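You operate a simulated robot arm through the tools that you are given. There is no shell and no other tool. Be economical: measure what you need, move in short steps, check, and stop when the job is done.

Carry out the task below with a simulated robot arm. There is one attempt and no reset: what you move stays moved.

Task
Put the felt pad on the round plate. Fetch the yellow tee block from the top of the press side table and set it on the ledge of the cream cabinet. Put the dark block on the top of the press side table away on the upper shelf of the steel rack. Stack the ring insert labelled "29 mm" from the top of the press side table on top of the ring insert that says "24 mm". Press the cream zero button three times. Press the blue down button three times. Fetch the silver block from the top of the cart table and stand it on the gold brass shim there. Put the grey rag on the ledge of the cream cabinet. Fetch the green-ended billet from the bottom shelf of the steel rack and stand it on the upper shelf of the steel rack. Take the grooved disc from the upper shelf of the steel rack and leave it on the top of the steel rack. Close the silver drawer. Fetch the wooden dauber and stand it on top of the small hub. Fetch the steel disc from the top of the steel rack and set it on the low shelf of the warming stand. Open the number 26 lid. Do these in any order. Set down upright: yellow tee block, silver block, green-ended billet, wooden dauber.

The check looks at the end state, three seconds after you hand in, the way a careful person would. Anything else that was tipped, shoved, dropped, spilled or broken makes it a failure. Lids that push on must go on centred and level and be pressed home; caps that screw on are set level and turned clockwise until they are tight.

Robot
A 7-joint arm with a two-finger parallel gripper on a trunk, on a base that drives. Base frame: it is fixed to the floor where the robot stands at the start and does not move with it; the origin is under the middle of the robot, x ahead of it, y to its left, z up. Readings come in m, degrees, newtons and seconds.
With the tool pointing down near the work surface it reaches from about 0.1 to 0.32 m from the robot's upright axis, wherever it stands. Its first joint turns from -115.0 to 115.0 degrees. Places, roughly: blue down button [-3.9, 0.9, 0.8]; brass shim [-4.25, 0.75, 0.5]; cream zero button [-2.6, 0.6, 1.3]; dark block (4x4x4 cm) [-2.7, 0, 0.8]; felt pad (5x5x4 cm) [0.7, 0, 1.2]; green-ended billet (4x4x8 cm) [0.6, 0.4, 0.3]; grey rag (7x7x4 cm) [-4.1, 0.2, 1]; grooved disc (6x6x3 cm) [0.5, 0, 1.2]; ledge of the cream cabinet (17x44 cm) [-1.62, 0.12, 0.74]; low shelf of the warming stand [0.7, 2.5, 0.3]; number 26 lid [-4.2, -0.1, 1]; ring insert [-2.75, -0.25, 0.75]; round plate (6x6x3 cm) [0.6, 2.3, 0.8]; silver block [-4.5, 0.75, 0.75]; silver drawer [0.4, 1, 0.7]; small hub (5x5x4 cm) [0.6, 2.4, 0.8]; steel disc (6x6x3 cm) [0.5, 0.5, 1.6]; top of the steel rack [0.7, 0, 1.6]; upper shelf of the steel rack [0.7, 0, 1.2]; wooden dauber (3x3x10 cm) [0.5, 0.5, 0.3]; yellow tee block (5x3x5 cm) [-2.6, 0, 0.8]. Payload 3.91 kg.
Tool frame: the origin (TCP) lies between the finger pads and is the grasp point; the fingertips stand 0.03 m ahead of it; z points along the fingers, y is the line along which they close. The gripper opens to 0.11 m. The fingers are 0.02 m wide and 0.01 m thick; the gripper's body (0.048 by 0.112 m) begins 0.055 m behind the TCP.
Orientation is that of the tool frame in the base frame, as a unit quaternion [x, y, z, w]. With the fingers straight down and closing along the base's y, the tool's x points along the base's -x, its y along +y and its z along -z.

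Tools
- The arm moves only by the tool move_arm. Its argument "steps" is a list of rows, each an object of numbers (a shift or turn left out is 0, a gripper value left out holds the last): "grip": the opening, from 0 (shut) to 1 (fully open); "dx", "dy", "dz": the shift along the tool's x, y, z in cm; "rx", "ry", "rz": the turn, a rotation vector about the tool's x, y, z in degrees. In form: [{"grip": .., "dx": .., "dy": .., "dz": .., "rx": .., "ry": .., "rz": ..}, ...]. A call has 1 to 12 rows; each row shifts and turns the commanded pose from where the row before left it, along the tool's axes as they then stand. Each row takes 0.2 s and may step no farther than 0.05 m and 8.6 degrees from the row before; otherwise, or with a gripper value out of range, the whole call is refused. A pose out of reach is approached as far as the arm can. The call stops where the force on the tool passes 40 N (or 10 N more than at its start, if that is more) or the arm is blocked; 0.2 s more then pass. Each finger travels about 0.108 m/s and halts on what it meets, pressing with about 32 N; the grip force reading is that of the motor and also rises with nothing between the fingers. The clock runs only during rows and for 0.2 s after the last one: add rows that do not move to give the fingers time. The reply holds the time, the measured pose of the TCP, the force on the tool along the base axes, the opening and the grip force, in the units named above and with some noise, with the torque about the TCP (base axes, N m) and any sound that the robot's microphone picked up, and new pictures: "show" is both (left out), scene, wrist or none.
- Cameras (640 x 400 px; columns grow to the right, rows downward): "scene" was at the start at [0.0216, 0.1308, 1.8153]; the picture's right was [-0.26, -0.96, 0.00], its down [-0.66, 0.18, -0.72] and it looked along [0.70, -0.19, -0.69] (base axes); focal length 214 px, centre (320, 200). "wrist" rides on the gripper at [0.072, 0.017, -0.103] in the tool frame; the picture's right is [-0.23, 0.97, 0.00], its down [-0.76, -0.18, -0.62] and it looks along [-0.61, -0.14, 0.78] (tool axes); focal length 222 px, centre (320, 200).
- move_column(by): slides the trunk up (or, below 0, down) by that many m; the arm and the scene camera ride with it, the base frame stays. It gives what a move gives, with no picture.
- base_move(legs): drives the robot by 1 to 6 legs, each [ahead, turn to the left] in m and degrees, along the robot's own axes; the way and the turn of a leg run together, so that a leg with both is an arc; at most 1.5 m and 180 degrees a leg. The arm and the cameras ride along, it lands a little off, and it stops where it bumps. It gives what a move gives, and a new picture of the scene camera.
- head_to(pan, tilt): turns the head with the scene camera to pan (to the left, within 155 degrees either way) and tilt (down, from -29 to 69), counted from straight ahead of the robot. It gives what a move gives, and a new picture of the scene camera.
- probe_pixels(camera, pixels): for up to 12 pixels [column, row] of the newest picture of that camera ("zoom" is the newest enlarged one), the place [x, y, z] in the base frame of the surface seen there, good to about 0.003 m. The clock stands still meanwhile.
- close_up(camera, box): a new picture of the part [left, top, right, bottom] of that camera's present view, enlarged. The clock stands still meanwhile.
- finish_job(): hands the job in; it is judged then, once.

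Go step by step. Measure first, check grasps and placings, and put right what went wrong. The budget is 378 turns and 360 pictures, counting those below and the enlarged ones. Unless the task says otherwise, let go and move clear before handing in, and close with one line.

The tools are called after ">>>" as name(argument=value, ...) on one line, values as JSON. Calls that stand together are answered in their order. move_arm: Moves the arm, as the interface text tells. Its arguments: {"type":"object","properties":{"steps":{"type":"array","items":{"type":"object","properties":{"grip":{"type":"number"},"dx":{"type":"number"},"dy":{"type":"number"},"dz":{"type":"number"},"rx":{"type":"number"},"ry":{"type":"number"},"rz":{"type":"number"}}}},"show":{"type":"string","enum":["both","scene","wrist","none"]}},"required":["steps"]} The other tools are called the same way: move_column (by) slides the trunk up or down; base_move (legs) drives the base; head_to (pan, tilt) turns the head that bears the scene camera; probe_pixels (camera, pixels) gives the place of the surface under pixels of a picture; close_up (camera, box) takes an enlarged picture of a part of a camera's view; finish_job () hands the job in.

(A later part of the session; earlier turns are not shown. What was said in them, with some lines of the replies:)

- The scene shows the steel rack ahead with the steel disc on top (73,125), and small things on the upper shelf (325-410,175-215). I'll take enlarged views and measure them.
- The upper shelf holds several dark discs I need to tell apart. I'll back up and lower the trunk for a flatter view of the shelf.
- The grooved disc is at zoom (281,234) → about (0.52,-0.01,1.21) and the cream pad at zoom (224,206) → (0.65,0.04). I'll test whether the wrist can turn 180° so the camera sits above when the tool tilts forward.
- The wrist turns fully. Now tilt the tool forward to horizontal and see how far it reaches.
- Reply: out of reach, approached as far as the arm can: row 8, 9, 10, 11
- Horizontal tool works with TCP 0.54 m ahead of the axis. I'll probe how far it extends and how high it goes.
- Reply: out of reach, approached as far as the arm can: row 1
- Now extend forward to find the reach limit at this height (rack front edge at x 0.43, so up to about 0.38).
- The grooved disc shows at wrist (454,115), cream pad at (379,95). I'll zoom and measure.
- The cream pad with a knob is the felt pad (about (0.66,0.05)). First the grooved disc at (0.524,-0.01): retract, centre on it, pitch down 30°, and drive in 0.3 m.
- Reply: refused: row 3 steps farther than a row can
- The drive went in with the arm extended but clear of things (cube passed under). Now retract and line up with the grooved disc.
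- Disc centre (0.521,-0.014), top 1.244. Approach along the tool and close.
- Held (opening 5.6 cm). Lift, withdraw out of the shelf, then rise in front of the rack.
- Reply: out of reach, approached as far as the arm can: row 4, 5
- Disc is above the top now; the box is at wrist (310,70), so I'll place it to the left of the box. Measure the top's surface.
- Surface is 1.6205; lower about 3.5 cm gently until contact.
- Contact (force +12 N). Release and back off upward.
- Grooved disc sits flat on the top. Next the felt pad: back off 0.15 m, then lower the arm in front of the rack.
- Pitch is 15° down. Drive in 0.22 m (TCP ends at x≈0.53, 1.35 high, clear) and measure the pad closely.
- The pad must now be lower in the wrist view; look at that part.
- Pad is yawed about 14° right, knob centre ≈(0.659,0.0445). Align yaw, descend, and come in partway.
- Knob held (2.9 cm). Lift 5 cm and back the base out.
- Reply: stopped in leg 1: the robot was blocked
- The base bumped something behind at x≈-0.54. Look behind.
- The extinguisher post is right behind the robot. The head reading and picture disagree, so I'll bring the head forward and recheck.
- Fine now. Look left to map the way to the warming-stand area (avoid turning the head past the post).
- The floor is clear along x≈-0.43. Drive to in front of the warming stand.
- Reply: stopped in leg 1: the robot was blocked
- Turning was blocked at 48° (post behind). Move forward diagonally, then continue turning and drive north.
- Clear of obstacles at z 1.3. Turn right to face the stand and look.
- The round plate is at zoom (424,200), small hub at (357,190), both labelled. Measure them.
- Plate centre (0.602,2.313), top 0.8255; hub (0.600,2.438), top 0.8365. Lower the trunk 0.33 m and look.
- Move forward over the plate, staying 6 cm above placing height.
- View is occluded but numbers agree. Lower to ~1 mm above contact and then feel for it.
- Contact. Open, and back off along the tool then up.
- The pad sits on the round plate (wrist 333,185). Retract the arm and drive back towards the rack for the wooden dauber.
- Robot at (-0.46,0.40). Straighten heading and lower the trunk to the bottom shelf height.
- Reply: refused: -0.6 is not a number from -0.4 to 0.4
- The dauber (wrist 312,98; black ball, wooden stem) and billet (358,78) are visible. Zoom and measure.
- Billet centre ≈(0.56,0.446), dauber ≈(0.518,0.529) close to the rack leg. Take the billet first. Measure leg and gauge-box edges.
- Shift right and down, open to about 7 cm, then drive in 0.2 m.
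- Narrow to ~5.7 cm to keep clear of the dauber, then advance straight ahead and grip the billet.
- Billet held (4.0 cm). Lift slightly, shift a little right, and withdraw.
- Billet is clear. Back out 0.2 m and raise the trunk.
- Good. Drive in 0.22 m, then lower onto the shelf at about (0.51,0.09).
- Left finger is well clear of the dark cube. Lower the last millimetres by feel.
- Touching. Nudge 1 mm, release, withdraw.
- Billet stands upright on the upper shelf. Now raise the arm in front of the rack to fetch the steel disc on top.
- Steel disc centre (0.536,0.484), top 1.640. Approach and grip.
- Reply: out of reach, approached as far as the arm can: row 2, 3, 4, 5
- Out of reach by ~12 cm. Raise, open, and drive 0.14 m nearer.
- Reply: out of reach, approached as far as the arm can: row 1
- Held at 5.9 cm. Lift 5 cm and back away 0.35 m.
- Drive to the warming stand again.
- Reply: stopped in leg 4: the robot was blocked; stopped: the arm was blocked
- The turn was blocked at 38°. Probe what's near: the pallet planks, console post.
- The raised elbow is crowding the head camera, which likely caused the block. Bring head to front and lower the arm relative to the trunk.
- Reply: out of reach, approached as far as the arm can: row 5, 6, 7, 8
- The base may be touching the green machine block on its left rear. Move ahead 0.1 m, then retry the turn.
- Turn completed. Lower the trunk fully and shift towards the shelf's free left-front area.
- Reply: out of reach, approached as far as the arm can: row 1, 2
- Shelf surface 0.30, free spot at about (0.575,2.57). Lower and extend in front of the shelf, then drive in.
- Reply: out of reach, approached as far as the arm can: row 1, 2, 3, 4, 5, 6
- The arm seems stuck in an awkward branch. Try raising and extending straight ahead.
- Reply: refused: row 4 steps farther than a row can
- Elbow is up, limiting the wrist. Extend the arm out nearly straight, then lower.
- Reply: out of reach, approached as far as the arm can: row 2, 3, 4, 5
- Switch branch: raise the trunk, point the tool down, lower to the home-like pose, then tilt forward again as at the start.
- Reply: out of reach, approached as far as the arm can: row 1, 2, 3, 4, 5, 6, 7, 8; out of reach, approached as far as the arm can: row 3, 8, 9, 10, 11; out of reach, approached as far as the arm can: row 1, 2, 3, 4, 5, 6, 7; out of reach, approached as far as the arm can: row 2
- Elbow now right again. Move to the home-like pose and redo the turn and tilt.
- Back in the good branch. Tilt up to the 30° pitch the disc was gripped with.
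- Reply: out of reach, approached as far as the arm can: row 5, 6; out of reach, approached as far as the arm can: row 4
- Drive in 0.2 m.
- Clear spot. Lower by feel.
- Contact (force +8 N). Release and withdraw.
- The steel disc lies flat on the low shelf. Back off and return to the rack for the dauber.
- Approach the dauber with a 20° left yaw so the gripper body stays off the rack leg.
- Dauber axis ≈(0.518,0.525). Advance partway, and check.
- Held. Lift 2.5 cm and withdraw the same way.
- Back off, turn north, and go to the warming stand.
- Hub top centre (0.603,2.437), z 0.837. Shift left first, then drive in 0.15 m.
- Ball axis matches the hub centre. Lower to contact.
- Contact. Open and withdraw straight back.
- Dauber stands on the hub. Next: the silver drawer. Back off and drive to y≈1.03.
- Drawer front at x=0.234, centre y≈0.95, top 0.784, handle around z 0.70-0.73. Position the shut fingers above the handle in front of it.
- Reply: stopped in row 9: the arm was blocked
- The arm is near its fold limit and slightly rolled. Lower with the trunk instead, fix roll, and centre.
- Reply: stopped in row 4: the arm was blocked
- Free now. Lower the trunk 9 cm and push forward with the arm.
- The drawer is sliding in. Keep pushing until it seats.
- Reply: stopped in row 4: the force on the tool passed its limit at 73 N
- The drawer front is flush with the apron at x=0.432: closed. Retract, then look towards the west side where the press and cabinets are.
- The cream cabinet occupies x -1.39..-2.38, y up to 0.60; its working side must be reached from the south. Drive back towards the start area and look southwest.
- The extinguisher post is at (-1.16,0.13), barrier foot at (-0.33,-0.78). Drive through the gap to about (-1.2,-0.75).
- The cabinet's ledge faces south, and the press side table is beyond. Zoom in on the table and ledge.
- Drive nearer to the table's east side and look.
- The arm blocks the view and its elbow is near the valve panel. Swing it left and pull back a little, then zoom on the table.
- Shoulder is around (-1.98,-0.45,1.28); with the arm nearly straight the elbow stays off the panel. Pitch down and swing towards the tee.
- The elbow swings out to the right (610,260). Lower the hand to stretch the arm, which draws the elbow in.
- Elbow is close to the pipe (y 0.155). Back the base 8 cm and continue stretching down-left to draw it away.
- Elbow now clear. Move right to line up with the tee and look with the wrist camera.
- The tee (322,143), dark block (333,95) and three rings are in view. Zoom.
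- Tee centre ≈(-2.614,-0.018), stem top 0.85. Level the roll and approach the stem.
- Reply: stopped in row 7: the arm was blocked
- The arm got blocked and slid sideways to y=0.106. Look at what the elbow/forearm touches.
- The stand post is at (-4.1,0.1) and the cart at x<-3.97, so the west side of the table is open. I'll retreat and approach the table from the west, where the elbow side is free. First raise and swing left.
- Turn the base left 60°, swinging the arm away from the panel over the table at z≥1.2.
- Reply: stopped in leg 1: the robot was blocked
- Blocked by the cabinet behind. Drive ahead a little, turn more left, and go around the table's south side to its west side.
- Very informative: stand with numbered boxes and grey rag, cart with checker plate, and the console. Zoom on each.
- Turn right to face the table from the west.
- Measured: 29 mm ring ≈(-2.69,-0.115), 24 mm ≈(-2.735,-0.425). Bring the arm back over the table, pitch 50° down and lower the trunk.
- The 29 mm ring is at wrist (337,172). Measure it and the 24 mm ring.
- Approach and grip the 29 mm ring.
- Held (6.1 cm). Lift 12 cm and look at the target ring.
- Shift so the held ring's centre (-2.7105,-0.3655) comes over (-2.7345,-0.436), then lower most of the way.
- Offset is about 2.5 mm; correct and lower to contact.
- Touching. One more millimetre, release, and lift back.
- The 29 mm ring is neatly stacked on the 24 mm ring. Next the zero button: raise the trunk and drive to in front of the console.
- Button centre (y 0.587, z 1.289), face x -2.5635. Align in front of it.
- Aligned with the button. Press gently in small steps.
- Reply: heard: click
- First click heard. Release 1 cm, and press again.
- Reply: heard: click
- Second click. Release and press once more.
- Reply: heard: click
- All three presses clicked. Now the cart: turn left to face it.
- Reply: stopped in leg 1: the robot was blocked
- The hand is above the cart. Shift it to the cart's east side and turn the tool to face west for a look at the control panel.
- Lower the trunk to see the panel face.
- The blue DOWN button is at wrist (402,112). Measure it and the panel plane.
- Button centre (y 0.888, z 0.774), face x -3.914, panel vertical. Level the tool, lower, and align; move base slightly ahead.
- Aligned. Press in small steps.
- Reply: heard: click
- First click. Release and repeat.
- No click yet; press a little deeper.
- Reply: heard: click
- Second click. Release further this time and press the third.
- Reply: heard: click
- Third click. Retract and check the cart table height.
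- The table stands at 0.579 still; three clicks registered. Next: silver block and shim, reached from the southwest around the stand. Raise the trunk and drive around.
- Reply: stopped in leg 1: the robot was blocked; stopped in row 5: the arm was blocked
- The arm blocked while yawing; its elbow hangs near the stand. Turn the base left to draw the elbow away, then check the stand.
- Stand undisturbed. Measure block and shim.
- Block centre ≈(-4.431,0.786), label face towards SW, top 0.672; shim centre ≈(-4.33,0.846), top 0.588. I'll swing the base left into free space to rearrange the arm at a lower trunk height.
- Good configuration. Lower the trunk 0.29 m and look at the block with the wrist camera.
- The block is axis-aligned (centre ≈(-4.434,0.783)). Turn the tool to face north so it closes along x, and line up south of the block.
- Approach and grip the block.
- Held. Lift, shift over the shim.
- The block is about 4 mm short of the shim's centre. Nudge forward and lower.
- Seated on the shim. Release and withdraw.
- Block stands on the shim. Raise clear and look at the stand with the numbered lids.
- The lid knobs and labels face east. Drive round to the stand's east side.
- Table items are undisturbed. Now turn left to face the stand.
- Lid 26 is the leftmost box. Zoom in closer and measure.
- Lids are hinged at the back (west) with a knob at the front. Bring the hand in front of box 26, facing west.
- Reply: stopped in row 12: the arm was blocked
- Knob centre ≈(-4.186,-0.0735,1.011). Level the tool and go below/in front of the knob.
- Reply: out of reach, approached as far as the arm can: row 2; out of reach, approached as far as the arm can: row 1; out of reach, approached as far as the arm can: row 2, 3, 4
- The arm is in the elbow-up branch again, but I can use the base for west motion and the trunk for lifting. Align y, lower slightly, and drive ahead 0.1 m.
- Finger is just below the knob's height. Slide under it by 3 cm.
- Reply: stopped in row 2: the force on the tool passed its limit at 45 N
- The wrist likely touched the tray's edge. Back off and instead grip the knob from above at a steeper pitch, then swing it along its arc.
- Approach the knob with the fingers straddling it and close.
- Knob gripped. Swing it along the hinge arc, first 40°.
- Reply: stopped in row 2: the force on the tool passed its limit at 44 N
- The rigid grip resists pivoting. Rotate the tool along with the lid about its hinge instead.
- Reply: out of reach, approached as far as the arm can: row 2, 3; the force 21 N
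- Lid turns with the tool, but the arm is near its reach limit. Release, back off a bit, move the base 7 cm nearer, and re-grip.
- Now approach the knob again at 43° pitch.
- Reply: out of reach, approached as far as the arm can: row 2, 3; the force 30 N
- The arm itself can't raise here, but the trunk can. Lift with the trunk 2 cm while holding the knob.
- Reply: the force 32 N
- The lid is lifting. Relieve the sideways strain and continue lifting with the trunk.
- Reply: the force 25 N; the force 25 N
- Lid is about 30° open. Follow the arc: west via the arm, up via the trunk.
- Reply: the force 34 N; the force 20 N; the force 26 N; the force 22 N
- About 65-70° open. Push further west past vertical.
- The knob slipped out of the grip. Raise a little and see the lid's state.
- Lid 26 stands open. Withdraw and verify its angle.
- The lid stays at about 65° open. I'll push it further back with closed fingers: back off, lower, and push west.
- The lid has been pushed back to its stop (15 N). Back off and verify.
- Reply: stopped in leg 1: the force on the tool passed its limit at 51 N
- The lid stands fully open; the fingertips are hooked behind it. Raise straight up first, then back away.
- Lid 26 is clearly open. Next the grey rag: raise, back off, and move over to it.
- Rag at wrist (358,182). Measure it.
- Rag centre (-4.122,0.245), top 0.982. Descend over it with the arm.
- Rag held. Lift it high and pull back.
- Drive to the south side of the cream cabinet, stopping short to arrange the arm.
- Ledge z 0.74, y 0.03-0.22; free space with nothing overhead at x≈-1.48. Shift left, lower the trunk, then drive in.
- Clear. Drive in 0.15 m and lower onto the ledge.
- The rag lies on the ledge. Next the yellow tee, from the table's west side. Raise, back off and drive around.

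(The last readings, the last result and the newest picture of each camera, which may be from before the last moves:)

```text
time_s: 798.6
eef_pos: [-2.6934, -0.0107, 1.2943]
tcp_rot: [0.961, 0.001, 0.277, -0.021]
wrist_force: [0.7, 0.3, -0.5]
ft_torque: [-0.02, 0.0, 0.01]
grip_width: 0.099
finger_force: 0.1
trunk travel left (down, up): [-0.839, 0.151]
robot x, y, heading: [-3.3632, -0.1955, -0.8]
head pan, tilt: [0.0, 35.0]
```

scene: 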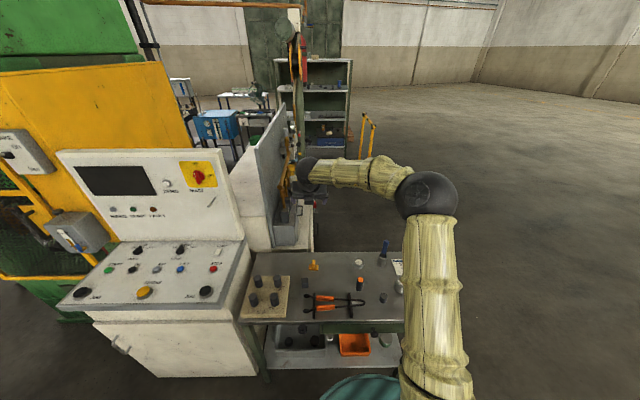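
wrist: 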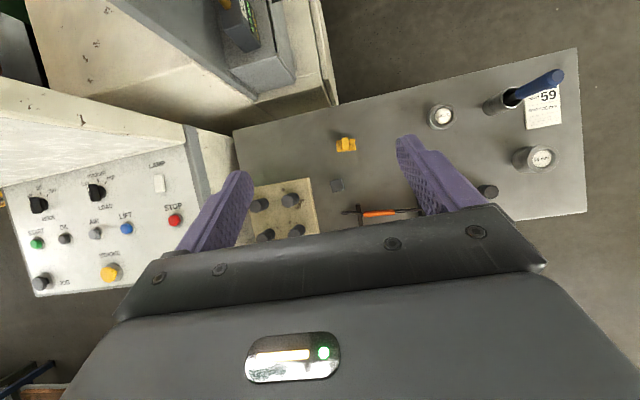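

Tee at wrist (347,144). Lower the trunk 0.3 m, align yaw to the tee, and measure it.

>>> move_column(by=-0.3)

>>> move_arm(steps=[{"rx": -2.65, "rz": 4.25, "grip": 0.5}, {"rx": -2.65, "rz": 4.25}], show="wrist")

```text
time_s: 801.6
eef_pos: [-2.6932, -0.0123, 0.9955]
tcp_rot: [0.961, 0.001, 0.277, -0.021]
wrist_force: [-0.6, 0.0, -0.2]
ft_torque: [-0.02, 0.01, 0.03]
grip_width: 0.0992
finger_force: 0.0
trunk travel left (down, up): [-0.539, 0.451]
robot x, y, heading: [-3.3635, -0.1941, -0.6]
head pan, tilt: [0.0, 35.0]
```

```text
time_s: 802.2
eef_pos: [-2.694, -0.0114, 0.9933]
tcp_rot: [0.958, -0.083, 0.275, 0.003]
wrist_force: [-0.8, 0.0, 0.8]
ft_torque: [-0.01, 0.02, -0.05]
grip_width: 0.0547
finger_force: 0.0
trunk travel left (down, up): [-0.539, 0.451]
robot x, y, heading: [-3.3597, -0.1986, -0.7]
head pan, tilt: [0.0, 35.0]
```

wrist: 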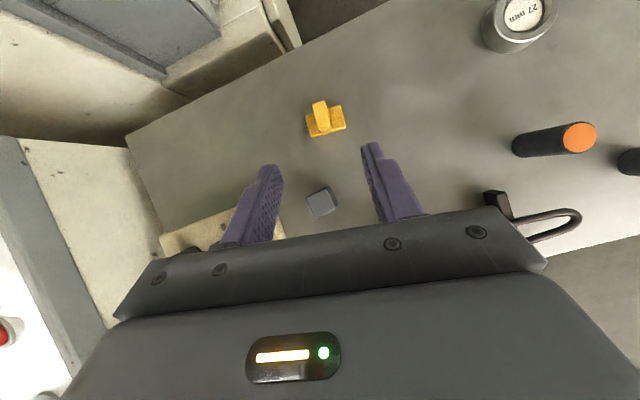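

>>> close_up(camera="wrist", box=[285, 80, 365, 150])

>>> probe_pixels(camera="zoom", pixels=[[270, 180], [245, 180], [300, 180], [260, 165], [290, 245], [180, 270], [440, 230], [200, 340], [450, 310], [320, 340], [295, 310]])

```text
5.71 times, centred on (325, 115) of wrist
```

zoom: 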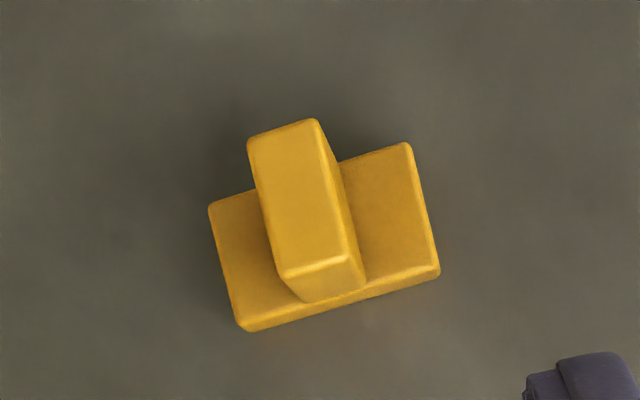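

```text
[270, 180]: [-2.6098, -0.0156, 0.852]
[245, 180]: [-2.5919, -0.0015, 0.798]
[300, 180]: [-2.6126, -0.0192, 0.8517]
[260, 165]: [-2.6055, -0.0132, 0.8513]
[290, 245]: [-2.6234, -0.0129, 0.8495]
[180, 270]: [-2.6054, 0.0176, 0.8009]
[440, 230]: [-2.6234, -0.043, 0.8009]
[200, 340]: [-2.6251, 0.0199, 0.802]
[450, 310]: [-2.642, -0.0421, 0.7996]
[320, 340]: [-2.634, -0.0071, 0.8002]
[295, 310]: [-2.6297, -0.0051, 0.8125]
```

Aligned with the stem. Approach and grip.

>>> move_arm(steps=[{"dx": -1.46}, {"dz": 4}, {"dz": 4}, {"dz": 4}, {"dz": 3.9}, {"grip": 0.05}, {"grip": 0.05}, {"grip": 0.05}], show="wrist")

```text
time_s: 804.0
eef_pos: [-2.6227, -0.0178, 0.8521]
tcp_rot: [0.958, -0.084, 0.274, 0.004]
wrist_force: [-0.5, 0.1, -0.4]
ft_torque: [-0.02, -0.01, 0.06]
grip_width: 0.0154
finger_force: 31.9
trunk travel left (down, up): [-0.539, 0.451]
robot x, y, heading: [-3.3617, -0.1957, -0.7]
head pan, tilt: [0.0, 35.0]
```

wrist: 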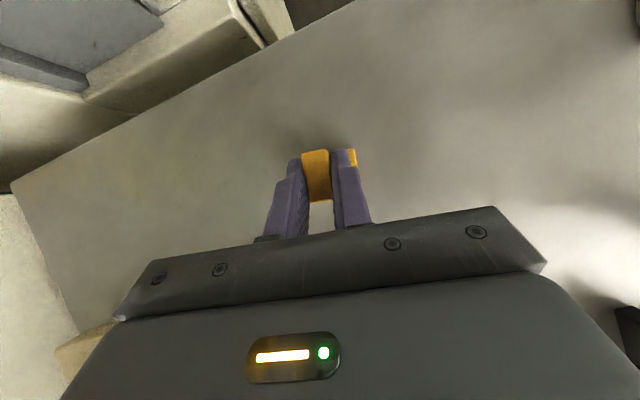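

Tee held. Raise and drive to the cabinet's south side.

>>> move_column(by=0.4)

>>> base_move(legs=[[0, -88], [0.95, 0], [0, 76], [1.2, 0], [0.5, 0], [0, 101]])

```text
time_s: 807.9
eef_pos: [-2.6221, -0.0168, 1.2525]
tcp_rot: [0.958, -0.082, 0.274, 0.002]
wrist_force: [0.1, 0.2, -3.1]
ft_torque: [-0.01, 0.05, 0.03]
grip_width: 0.0159
finger_force: 32.1
trunk travel left (down, up): [-0.939, 0.051]
robot x, y, heading: [-3.3624, -0.1966, -0.4]
head pan, tilt: [0.0, 35.0]
```

```text
time_s: 839.5
eef_pos: [-1.8454, -0.7492, 1.2527]
tcp_rot: [0.747, 0.606, 0.2, -0.188]
wrist_force: [0.9, 0.0, -2.6]
ft_torque: [-0.06, 0.01, 0.02]
grip_width: 0.0156
finger_force: 32.1
trunk travel left (down, up): [-0.939, 0.051]
robot x, y, heading: [-1.691, -1.4979, 87.2]
head pan, tilt: [0.0, 35.0]
```

scene: 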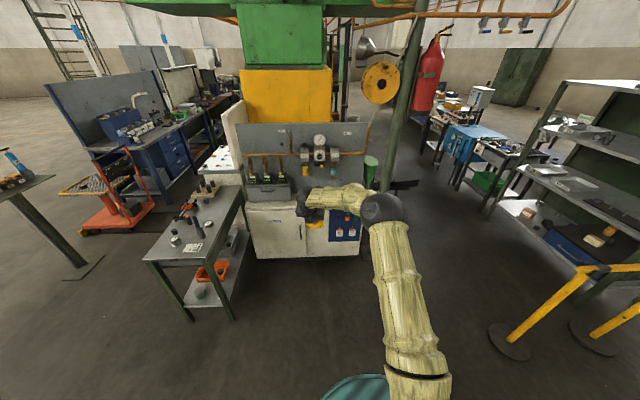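

Lower the trunk, then drive in towards the ledge at x≈-1.76.

>>> move_column(by=-0.4)

>>> base_move(legs=[[0.7, 2]])

>>> move_arm(steps=[{}], show="wrist")

```text
time_s: 843.3
eef_pos: [-1.8455, -0.7504, 0.8526]
tcp_rot: [0.746, 0.607, 0.199, -0.189]
wrist_force: [-0.2, -0.1, -2.5]
ft_torque: [0.01, -0.03, -0.04]
grip_width: 0.0158
finger_force: 32.0
trunk travel left (down, up): [-0.539, 0.451]
robot x, y, heading: [-1.6949, -1.4971, 87.4]
head pan, tilt: [0.0, 35.0]
```

```text
time_s: 847.8
eef_pos: [-1.875, -0.0497, 0.852]
tcp_rot: [0.729, 0.628, 0.193, -0.194]
wrist_force: [0.0, -0.2, -4.2]
ft_torque: [-0.04, 0.02, -0.01]
grip_width: 0.0158
finger_force: 31.6
trunk travel left (down, up): [-0.539, 0.451]
robot x, y, heading: [-1.6776, -0.7873, 90.7]
head pan, tilt: [0.0, 35.0]
```

scene: 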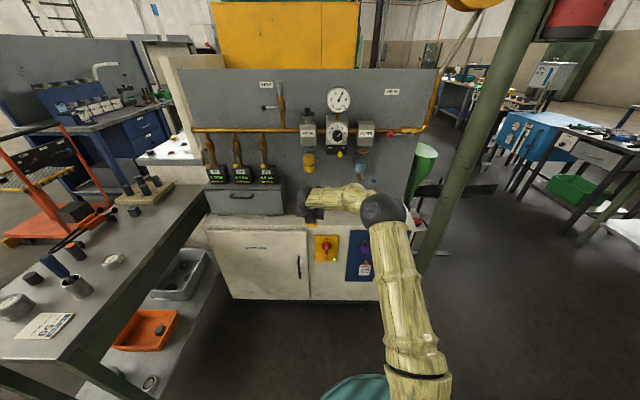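

```text
time_s: 848.2
eef_pos: [-1.8768, -0.0509, 0.8521]
tcp_rot: [0.729, 0.627, 0.194, -0.194]
wrist_force: [0.3, -0.3, -2.8]
ft_torque: [-0.03, 0.01, -0.02]
grip_width: 0.0155
finger_force: 32.4
trunk travel left (down, up): [-0.539, 0.451]
robot x, y, heading: [-1.6809, -0.7869, 90.9]
head pan, tilt: [0.0, 35.0]
```

wrist: 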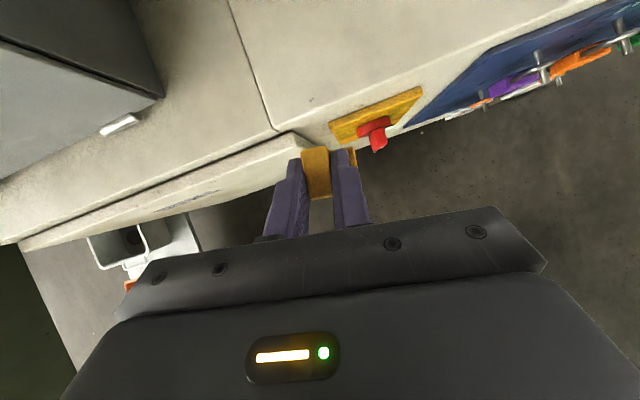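

Shift right and forward over the ledge.

>>> move_arm(steps=[{"dy": 3.5}, {"dy": 3.5}, {"dy": 3.5}, {"dz": 2.0, "dx": 3.42}, {"dz": 2.0, "dx": 3.42}, {"dz": 2.0, "dx": 3.42}, {"dz": 2.0, "dx": 3.42}], show="wrist")

```text
time_s: 849.8
eef_pos: [-1.7484, 0.0754, 0.8504]
tcp_rot: [0.729, 0.628, 0.192, -0.195]
wrist_force: [1.2, -1.9, -1.0]
ft_torque: [0.0, 0.1, 0.04]
grip_width: 0.0158
finger_force: 31.4
out of reach, approached as far as the arm can: row 7
trunk travel left (down, up): [-0.539, 0.451]
robot x, y, heading: [-1.6801, -0.7864, 91.0]
head pan, tilt: [0.0, 35.0]
```

wrist: 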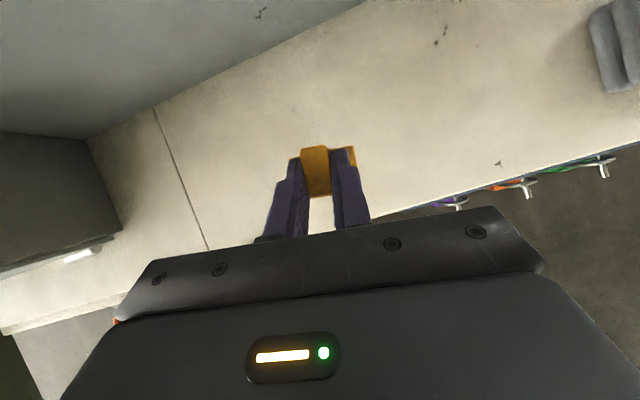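

>>> base_move(legs=[[0.03, 0]])

>>> move_column(by=-0.053)

>>> move_column(by=-0.005)

```text
time_s: 850.7
eef_pos: [-1.7493, 0.106, 0.8492]
tcp_rot: [0.729, 0.628, 0.193, -0.194]
wrist_force: [0.2, -0.1, -3.2]
ft_torque: [0.0, 0.02, -0.01]
grip_width: 0.0157
finger_force: 32.2
trunk travel left (down, up): [-0.539, 0.451]
robot x, y, heading: [-1.6818, -0.7574, 90.8]
head pan, tilt: [0.0, 35.0]
```

scene: 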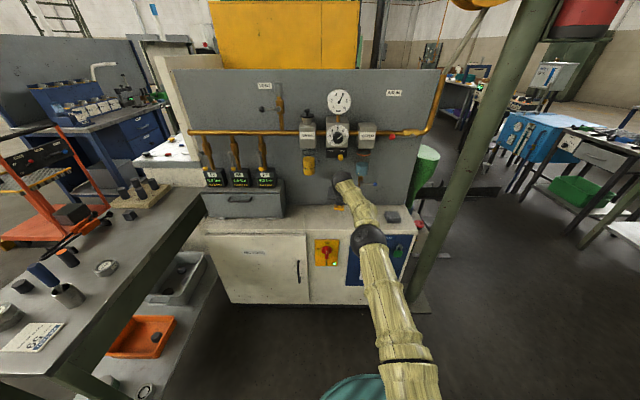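

```text
time_s: 851.6
eef_pos: [-1.75, 0.1052, 0.7953]
tcp_rot: [0.729, 0.628, 0.193, -0.193]
wrist_force: [-0.5, 0.5, -3.1]
ft_torque: [-0.06, 0.01, 0.01]
grip_width: 0.0156
finger_force: 31.4
trunk travel left (down, up): [-0.486, 0.504]
robot x, y, heading: [-1.6811, -0.7555, 90.6]
head pan, tilt: [0.0, 35.0]
```

```text
time_s: 852.1
eef_pos: [-1.7492, 0.105, 0.7913]
tcp_rot: [0.729, 0.627, 0.194, -0.196]
wrist_force: [-0.4, 0.6, 3.6]
ft_torque: [-0.01, -0.07, 0.0]
grip_width: 0.0158
finger_force: 31.2
trunk travel left (down, up): [-0.481, 0.509]
robot x, y, heading: [-1.679, -0.7566, 90.9]
head pan, tilt: [0.0, 35.0]
```

Contact. Open and withdraw along the tool.

>>> move_arm(steps=[{"grip": 0.25}, {"grip": 0.35}, {"grip": 0.35}, {"dz": -3}, {"dz": -4}, {"dz": -4}, {"dz": -4}], show="wrist")

```text
time_s: 853.8
eef_pos: [-1.7558, 0.0274, 0.9159]
tcp_rot: [0.729, 0.627, 0.194, -0.194]
wrist_force: [-0.3, -0.1, -0.9]
ft_torque: [0.01, 0.02, -0.01]
grip_width: 0.0384
finger_force: 0.0
trunk travel left (down, up): [-0.481, 0.509]
robot x, y, heading: [-1.6812, -0.7585, 91.0]
head pan, tilt: [0.0, 35.0]
```

wrist: 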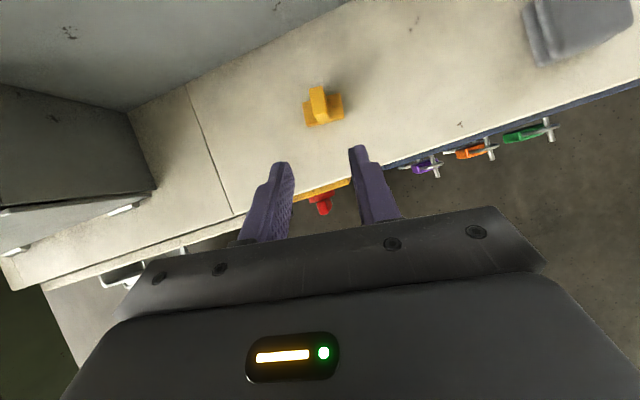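

Tee stands upright on the ledge. Last item: the dark block. Back off, raise and drive to the table's west side again.

>>> base_move(legs=[[-0.42, 0]])

>>> move_column(by=0.36)

>>> base_move(legs=[[0, 89], [1.2, 0], [0.5, 0], [0, -90], [0.95, 0], [0, -88]])

```text
time_s: 856.6
eef_pos: [-1.7465, -0.3832, 0.9155]
tcp_rot: [0.731, 0.624, 0.195, -0.193]
wrist_force: [-0.1, -0.4, -1.2]
ft_torque: [0.02, -0.01, -0.01]
grip_width: 0.0385
finger_force: 0.0
trunk travel left (down, up): [-0.481, 0.509]
robot x, y, heading: [-1.6749, -1.1682, 90.5]
head pan, tilt: [0.0, 35.0]
```

scene: 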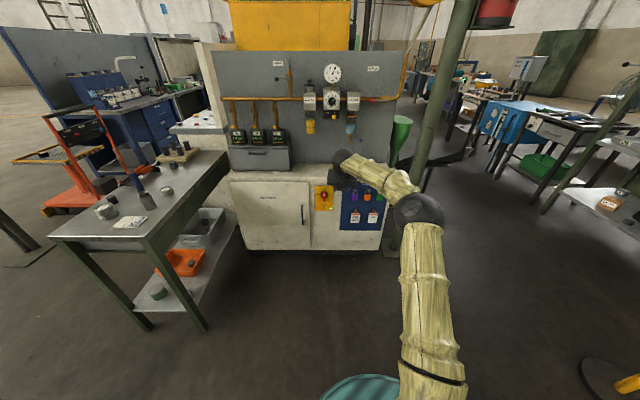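

```text
time_s: 860.1
eef_pos: [-1.7476, -0.3818, 1.2747]
tcp_rot: [0.731, 0.625, 0.195, -0.193]
wrist_force: [0.1, 0.2, -0.4]
ft_torque: [0.01, -0.02, -0.01]
grip_width: 0.0385
finger_force: 0.0
trunk travel left (down, up): [-0.841, 0.149]
robot x, y, heading: [-1.6769, -1.1721, 90.3]
head pan, tilt: [0.0, 35.0]
```

```text
time_s: 892.2
eef_pos: [-2.636, -0.1571, 1.2759]
tcp_rot: [0.961, -0.032, 0.273, -0.012]
wrist_force: [-0.7, -0.4, 0.3]
ft_torque: [0.01, 0.0, 0.0]
grip_width: 0.0383
finger_force: 0.2
trunk travel left (down, up): [-0.841, 0.149]
robot x, y, heading: [-3.4159, -0.2961, 5.6]
head pan, tilt: [0.0, 35.0]
```

scene: 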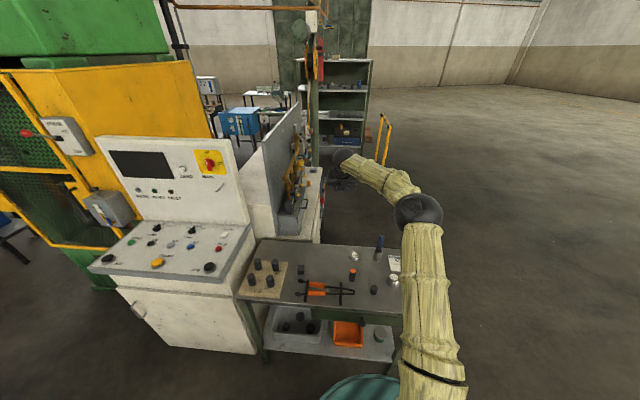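

Move above the dark block and lower the trunk for a look.

>>> move_arm(steps=[{"dy": -4.3, "grip": 0.75}, {"dy": -4.3}, {"dy": -4.2}, {"dy": -4.2}, {"dx": -3.6, "dz": -2}, {"dx": -3.6, "dz": -2}, {"dx": -3.6, "dz": -1.9}], show="none")

>>> move_column(by=-0.28)

>>> move_arm(steps=[{}], show="wrist")

```text
time_s: 893.8
eef_pos: [-2.7603, 0.0042, 1.2704]
tcp_rot: [0.961, -0.033, 0.275, -0.012]
wrist_force: [0.8, 0.2, 1.3]
ft_torque: [0.01, 0.02, 0.01]
grip_width: 0.0825
finger_force: 0.1
out of reach, approached as far as the arm can: row 4
trunk travel left (down, up): [-0.841, 0.149]
robot x, y, heading: [-3.4116, -0.2969, 5.6]
head pan, tilt: [0.0, 35.0]
```

```text
time_s: 896.6
eef_pos: [-2.7588, 0.0061, 0.9887]
tcp_rot: [0.961, -0.032, 0.273, -0.011]
wrist_force: [-0.4, -0.2, 0.3]
ft_torque: [0.02, 0.01, 0.01]
grip_width: 0.0826
finger_force: 0.1
trunk travel left (down, up): [-0.561, 0.429]
robot x, y, heading: [-3.4154, -0.2984, 5.5]
head pan, tilt: [0.0, 35.0]
```

```text
time_s: 897.0
eef_pos: [-2.7579, 0.0052, 0.9902]
tcp_rot: [0.961, -0.033, 0.274, -0.011]
wrist_force: [-0.5, 0.8, -0.6]
ft_torque: [0.01, -0.01, -0.03]
grip_width: 0.0828
finger_force: 0.0
trunk travel left (down, up): [-0.561, 0.429]
robot x, y, heading: [-3.413, -0.2932, 5.6]
head pan, tilt: [0.0, 35.0]
```

wrist: 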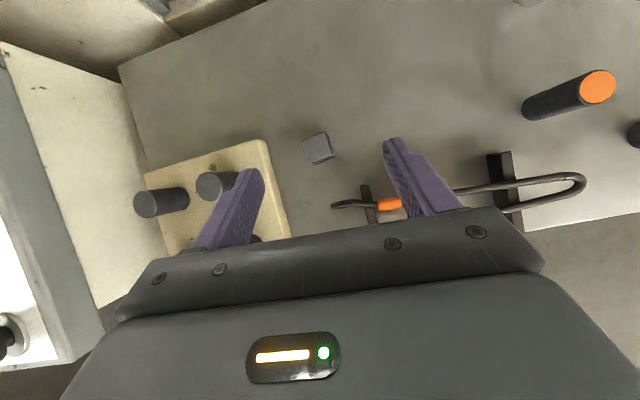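

>>> close_up(camera="wrist", box=[230, 110, 410, 220])

>>> probe_pixels(camera="wrist", pixels=[[318, 147], [304, 140], [327, 133], [309, 163], [334, 155], [285, 235], [264, 142], [335, 205], [380, 204], [216, 185]])

```text
3.56 times, centred on (320, 165) of wrist
```

zoom: 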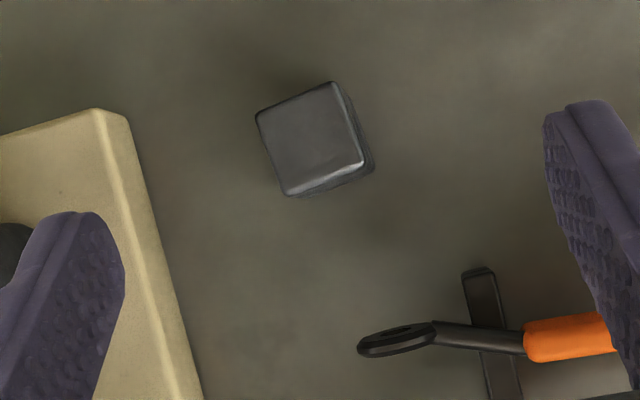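

```text
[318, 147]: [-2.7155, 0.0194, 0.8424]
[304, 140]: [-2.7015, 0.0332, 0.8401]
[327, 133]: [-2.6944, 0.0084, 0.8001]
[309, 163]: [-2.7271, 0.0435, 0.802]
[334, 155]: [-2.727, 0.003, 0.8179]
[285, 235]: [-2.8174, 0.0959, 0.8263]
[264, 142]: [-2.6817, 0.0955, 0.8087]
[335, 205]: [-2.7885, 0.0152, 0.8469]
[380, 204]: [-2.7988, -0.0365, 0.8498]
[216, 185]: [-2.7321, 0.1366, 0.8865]
```

>>> probe_pixels(camera="zoom", pixels=[[264, 118], [328, 92], [356, 157], [292, 186], [310, 140]])

```text
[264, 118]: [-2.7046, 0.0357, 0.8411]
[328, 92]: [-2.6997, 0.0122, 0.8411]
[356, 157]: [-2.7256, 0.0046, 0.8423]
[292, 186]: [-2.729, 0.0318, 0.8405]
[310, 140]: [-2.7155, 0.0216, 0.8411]
```

Block is yawed ~12° left; centre (-2.715,0.021). Align and grip.

>>> move_arm(steps=[{"rx": 3.15, "rz": -5.1, "grip": 0.58}, {"rx": 3.15, "rz": -5.1}, {"dx": -4.67, "dy": -0.2}, {"dz": 4}, {"dz": 4}, {"dz": 4}, {"dz": 3}, {"grip": 0.2}, {"grip": 0.2}, {"grip": 0.2}], show="wrist")

```text
time_s: 899.2
eef_pos: [-2.7161, 0.0185, 0.8367]
tcp_rot: [0.958, 0.068, 0.276, -0.04]
wrist_force: [0.4, 0.0, -0.2]
ft_torque: [-0.01, 0.04, 0.01]
grip_width: 0.0319
finger_force: 32.2
trunk travel left (down, up): [-0.561, 0.429]
robot x, y, heading: [-3.4158, -0.2974, 5.3]
head pan, tilt: [0.0, 35.0]
```

wrist: 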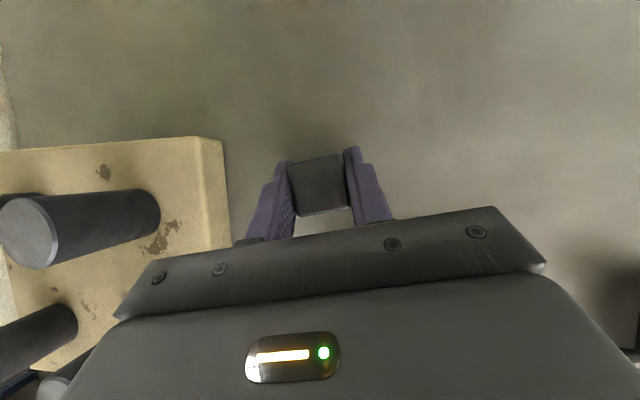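

Held. Raise and drive back to the rack: south around the table, then through the gap by the barrier.

>>> move_column(by=0.4)

>>> base_move(legs=[[0, -92], [0.9, 0], [0, 86], [1.2, 0], [1.0, 0]])

```text
time_s: 903.0
eef_pos: [-2.7168, 0.0181, 1.2356]
tcp_rot: [0.958, 0.068, 0.276, -0.039]
wrist_force: [0.1, -0.1, -3.7]
ft_torque: [0.0, 0.02, 0.01]
grip_width: 0.0318
finger_force: 32.4
trunk travel left (down, up): [-0.961, 0.029]
robot x, y, heading: [-3.4137, -0.2934, 5.5]
head pan, tilt: [0.0, 35.0]
```

```text
time_s: 932.0
eef_pos: [-0.4449, -0.9181, 1.2366]
tcp_rot: [0.96, 0.031, 0.277, -0.03]
wrist_force: [-0.4, 0.9, -3.6]
ft_torque: [-0.02, 0.03, -0.02]
grip_width: 0.0318
finger_force: 31.7
trunk travel left (down, up): [-0.961, 0.029]
robot x, y, heading: [-1.1647, -1.175, 0.9]
head pan, tilt: [0.0, 35.0]
```

scene: 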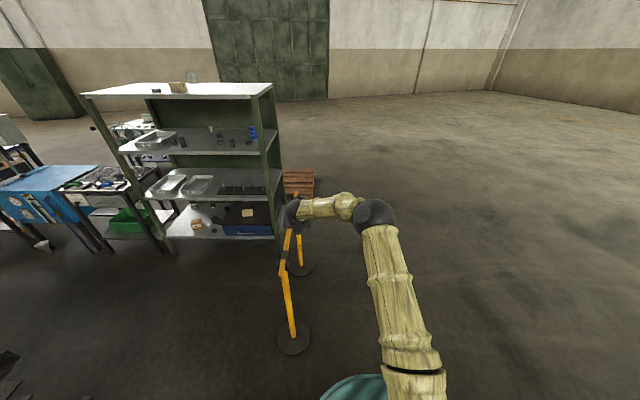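

>>> base_move(legs=[[0, 75], [0.55, 0], [0, -40], [0.8, 0], [0, -36]])

```text
time_s: 950.0
eef_pos: [0.354, 0.0692, 1.2357]
tcp_rot: [0.96, 0.024, 0.277, -0.028]
wrist_force: [0.0, 0.2, -3.7]
ft_torque: [0.0, 0.02, -0.04]
grip_width: 0.0319
finger_force: 32.1
trunk travel left (down, up): [-0.961, 0.029]
robot x, y, heading: [-0.3739, -0.1777, -0.2]
head pan, tilt: [0.0, 35.0]
```

scene: 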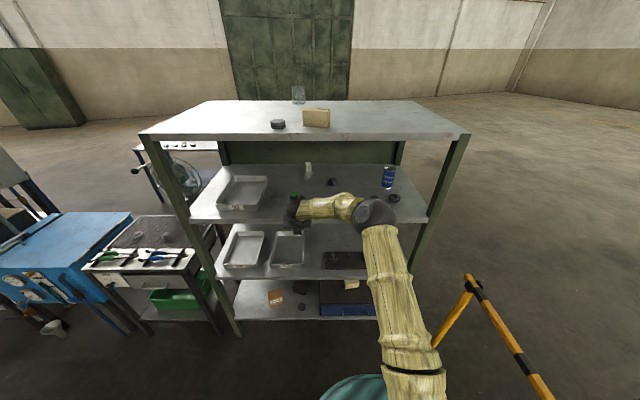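

Shift right and up, then drive 0.16 m into the upper shelf.

>>> move_arm(steps=[{"dx": 1.72, "dz": -2.75}, {"dx": 1.5, "dz": -2.4}, {"dy": 3.5}, {"dy": 3.5}, {"dy": 3.5}], show="none")

>>> base_move(legs=[[0.15, 0]])

>>> move_arm(steps=[{}], show="wrist")

```text
time_s: 951.2
eef_pos: [0.3608, -0.0409, 1.2922]
tcp_rot: [0.96, 0.023, 0.277, -0.028]
wrist_force: [-0.2, -0.2, -3.7]
ft_torque: [0.03, 0.01, 0.03]
grip_width: 0.032
finger_force: 32.0
trunk travel left (down, up): [-0.961, 0.029]
robot x, y, heading: [-0.3659, -0.1762, -0.1]
head pan, tilt: [0.0, 35.0]
```

```text
time_s: 952.7
eef_pos: [0.5101, -0.042, 1.29]
tcp_rot: [0.96, 0.022, 0.276, -0.027]
wrist_force: [-0.2, -1.0, -3.1]
ft_torque: [0.0, 0.02, -0.02]
grip_width: 0.0316
finger_force: 32.1
trunk travel left (down, up): [-0.961, 0.029]
robot x, y, heading: [-0.2224, -0.1746, -0.3]
head pan, tilt: [0.0, 35.0]
```

scene: 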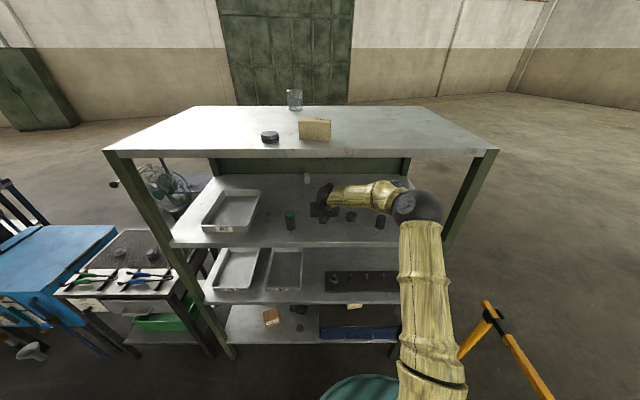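

```text
time_s: 953.1
eef_pos: [0.5096, -0.0407, 1.2909]
tcp_rot: [0.96, 0.021, 0.276, -0.026]
wrist_force: [0.8, 0.2, -3.0]
ft_torque: [0.0, 0.02, -0.01]
grip_width: 0.0315
finger_force: 32.6
trunk travel left (down, up): [-0.961, 0.029]
robot x, y, heading: [-0.2205, -0.1767, -0.4]
head pan, tilt: [0.0, 35.0]
```

wrist: 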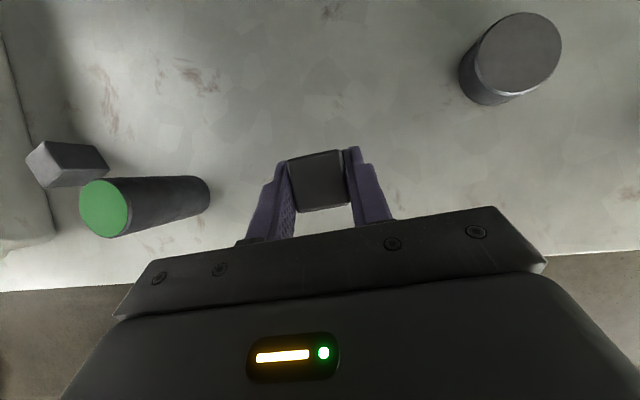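

Clear spot. Lower 3.5 cm with the trunk and feel for contact.

>>> move_column(by=-0.034)

>>> move_column(by=-0.005)

```text
time_s: 953.9
eef_pos: [0.5089, -0.0408, 1.2579]
tcp_rot: [0.96, 0.02, 0.277, -0.026]
wrist_force: [-0.9, 0.5, -3.0]
ft_torque: [-0.02, 0.03, 0.0]
grip_width: 0.0319
finger_force: 31.8
trunk travel left (down, up): [-0.927, 0.063]
robot x, y, heading: [-0.2196, -0.1765, -0.3]
head pan, tilt: [0.0, 35.0]
```

```text
time_s: 954.5
eef_pos: [0.5094, -0.0398, 1.2553]
tcp_rot: [0.959, 0.021, 0.28, -0.026]
wrist_force: [3.1, 0.3, 14.8]
ft_torque: [-0.28, 0.05, 0.04]
grip_width: 0.032
finger_force: 32.8
trunk travel left (down, up): [-0.922, 0.068]
robot x, y, heading: [-0.2184, -0.1785, -0.2]
head pan, tilt: [0.0, 35.0]
```

Contact. Release and withdraw along the tool.

>>> move_arm(steps=[{"grip": 0.4}, {"grip": 0.5}, {"grip": 0.5}, {"dz": -3}, {"dz": -3, "dx": -2}, {"dz": -3, "dx": -3}], show="wrist")

>>> base_move(legs=[[-0.16, 0]])

>>> close_up(camera="scene", box=[180, 80, 440, 260])

```text
time_s: 955.9
eef_pos: [0.4134, -0.0467, 1.3049]
tcp_rot: [0.96, 0.022, 0.278, -0.027]
wrist_force: [-1.2, -0.8, -0.1]
ft_torque: [0.04, 0.0, 0.0]
grip_width: 0.055
finger_force: 0.1
trunk travel left (down, up): [-0.922, 0.068]
robot x, y, heading: [-0.2197, -0.1759, -0.3]
head pan, tilt: [0.0, 35.0]
```

wrist: 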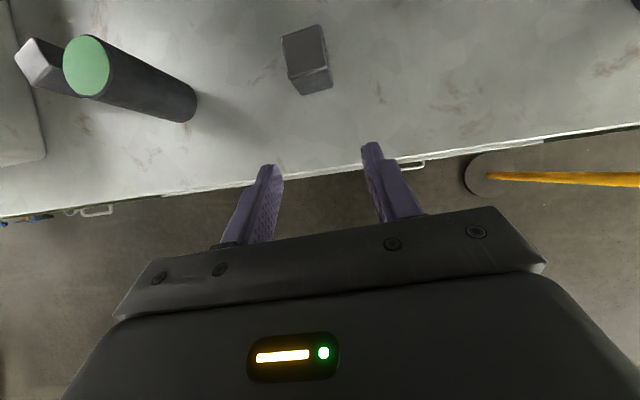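

```text
time_s: 957.4
eef_pos: [0.2547, -0.0444, 1.3037]
tcp_rot: [0.96, 0.021, 0.277, -0.027]
wrist_force: [-0.4, 0.2, -0.4]
ft_torque: [-0.02, -0.03, 0.02]
grip_width: 0.0552
finger_force: 0.3
trunk travel left (down, up): [-0.922, 0.068]
robot x, y, heading: [-0.3798, -0.1771, -0.2]
head pan, tilt: [0.0, 35.0]
```

scene: 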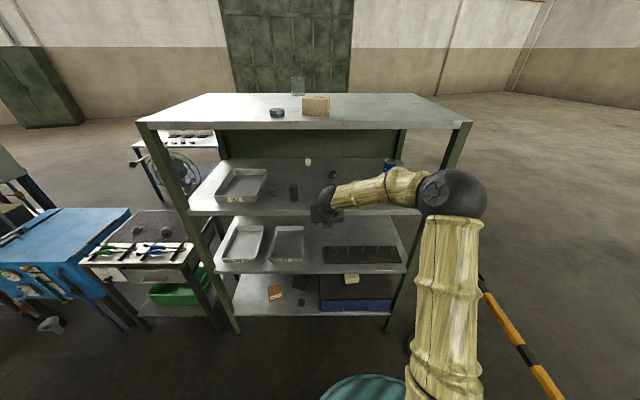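

```text
2.22 times, centred on (310, 170) of scene
```

zoom: 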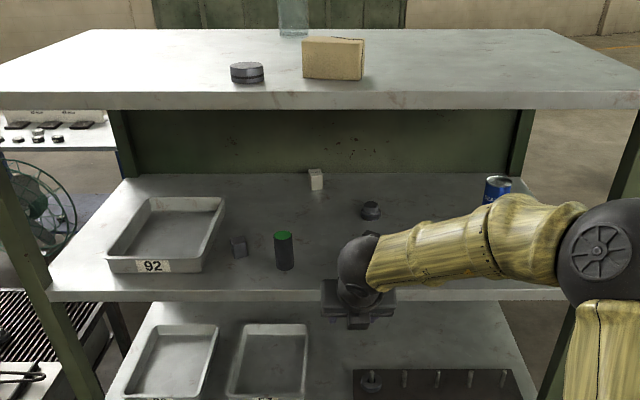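

Everything is placed. One last glance at the drawer and warming stand.

>>> head_to(pan=65, tilt=20)

>>> close_up(camera="scene", box=[280, 140, 480, 300])

```text
time_s: 958.8
eef_pos: [0.2543, -0.0446, 1.3035]
tcp_rot: [0.96, 0.021, 0.277, -0.027]
wrist_force: [1.1, 0.9, 0.1]
ft_torque: [-0.01, -0.02, -0.03]
grip_width: 0.0549
finger_force: 0.0
trunk travel left (down, up): [-0.922, 0.068]
robot x, y, heading: [-0.383, -0.1769, -0.3]
head pan, tilt: [65.0, 20.0]
```

scene: 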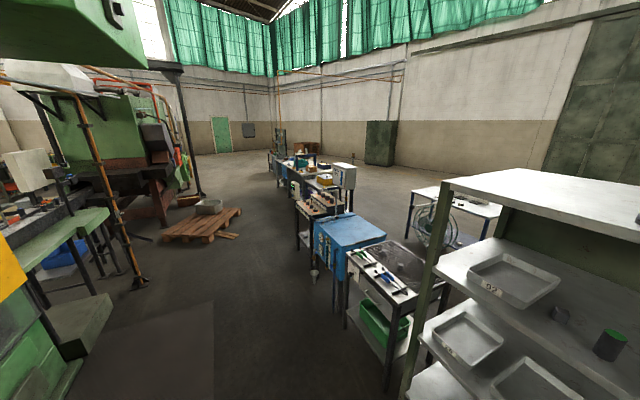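

```text
2.50 times, centred on (380, 220) of scene
```

zoom: 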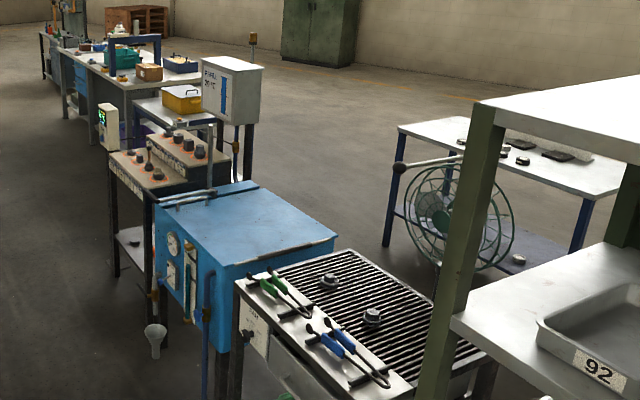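

The drawer is shut, and the dauber can be seen standing on the hub (zoom 150,160). Nothing looks out of place, so I'm handing in.

>>> finish_job()

```text
The job is handed in.
```

I finished all fourteen tasks and handed the job in; each placement was checked by camera. Each button gave three clicks, though the cart table's height did not change after the down presses.
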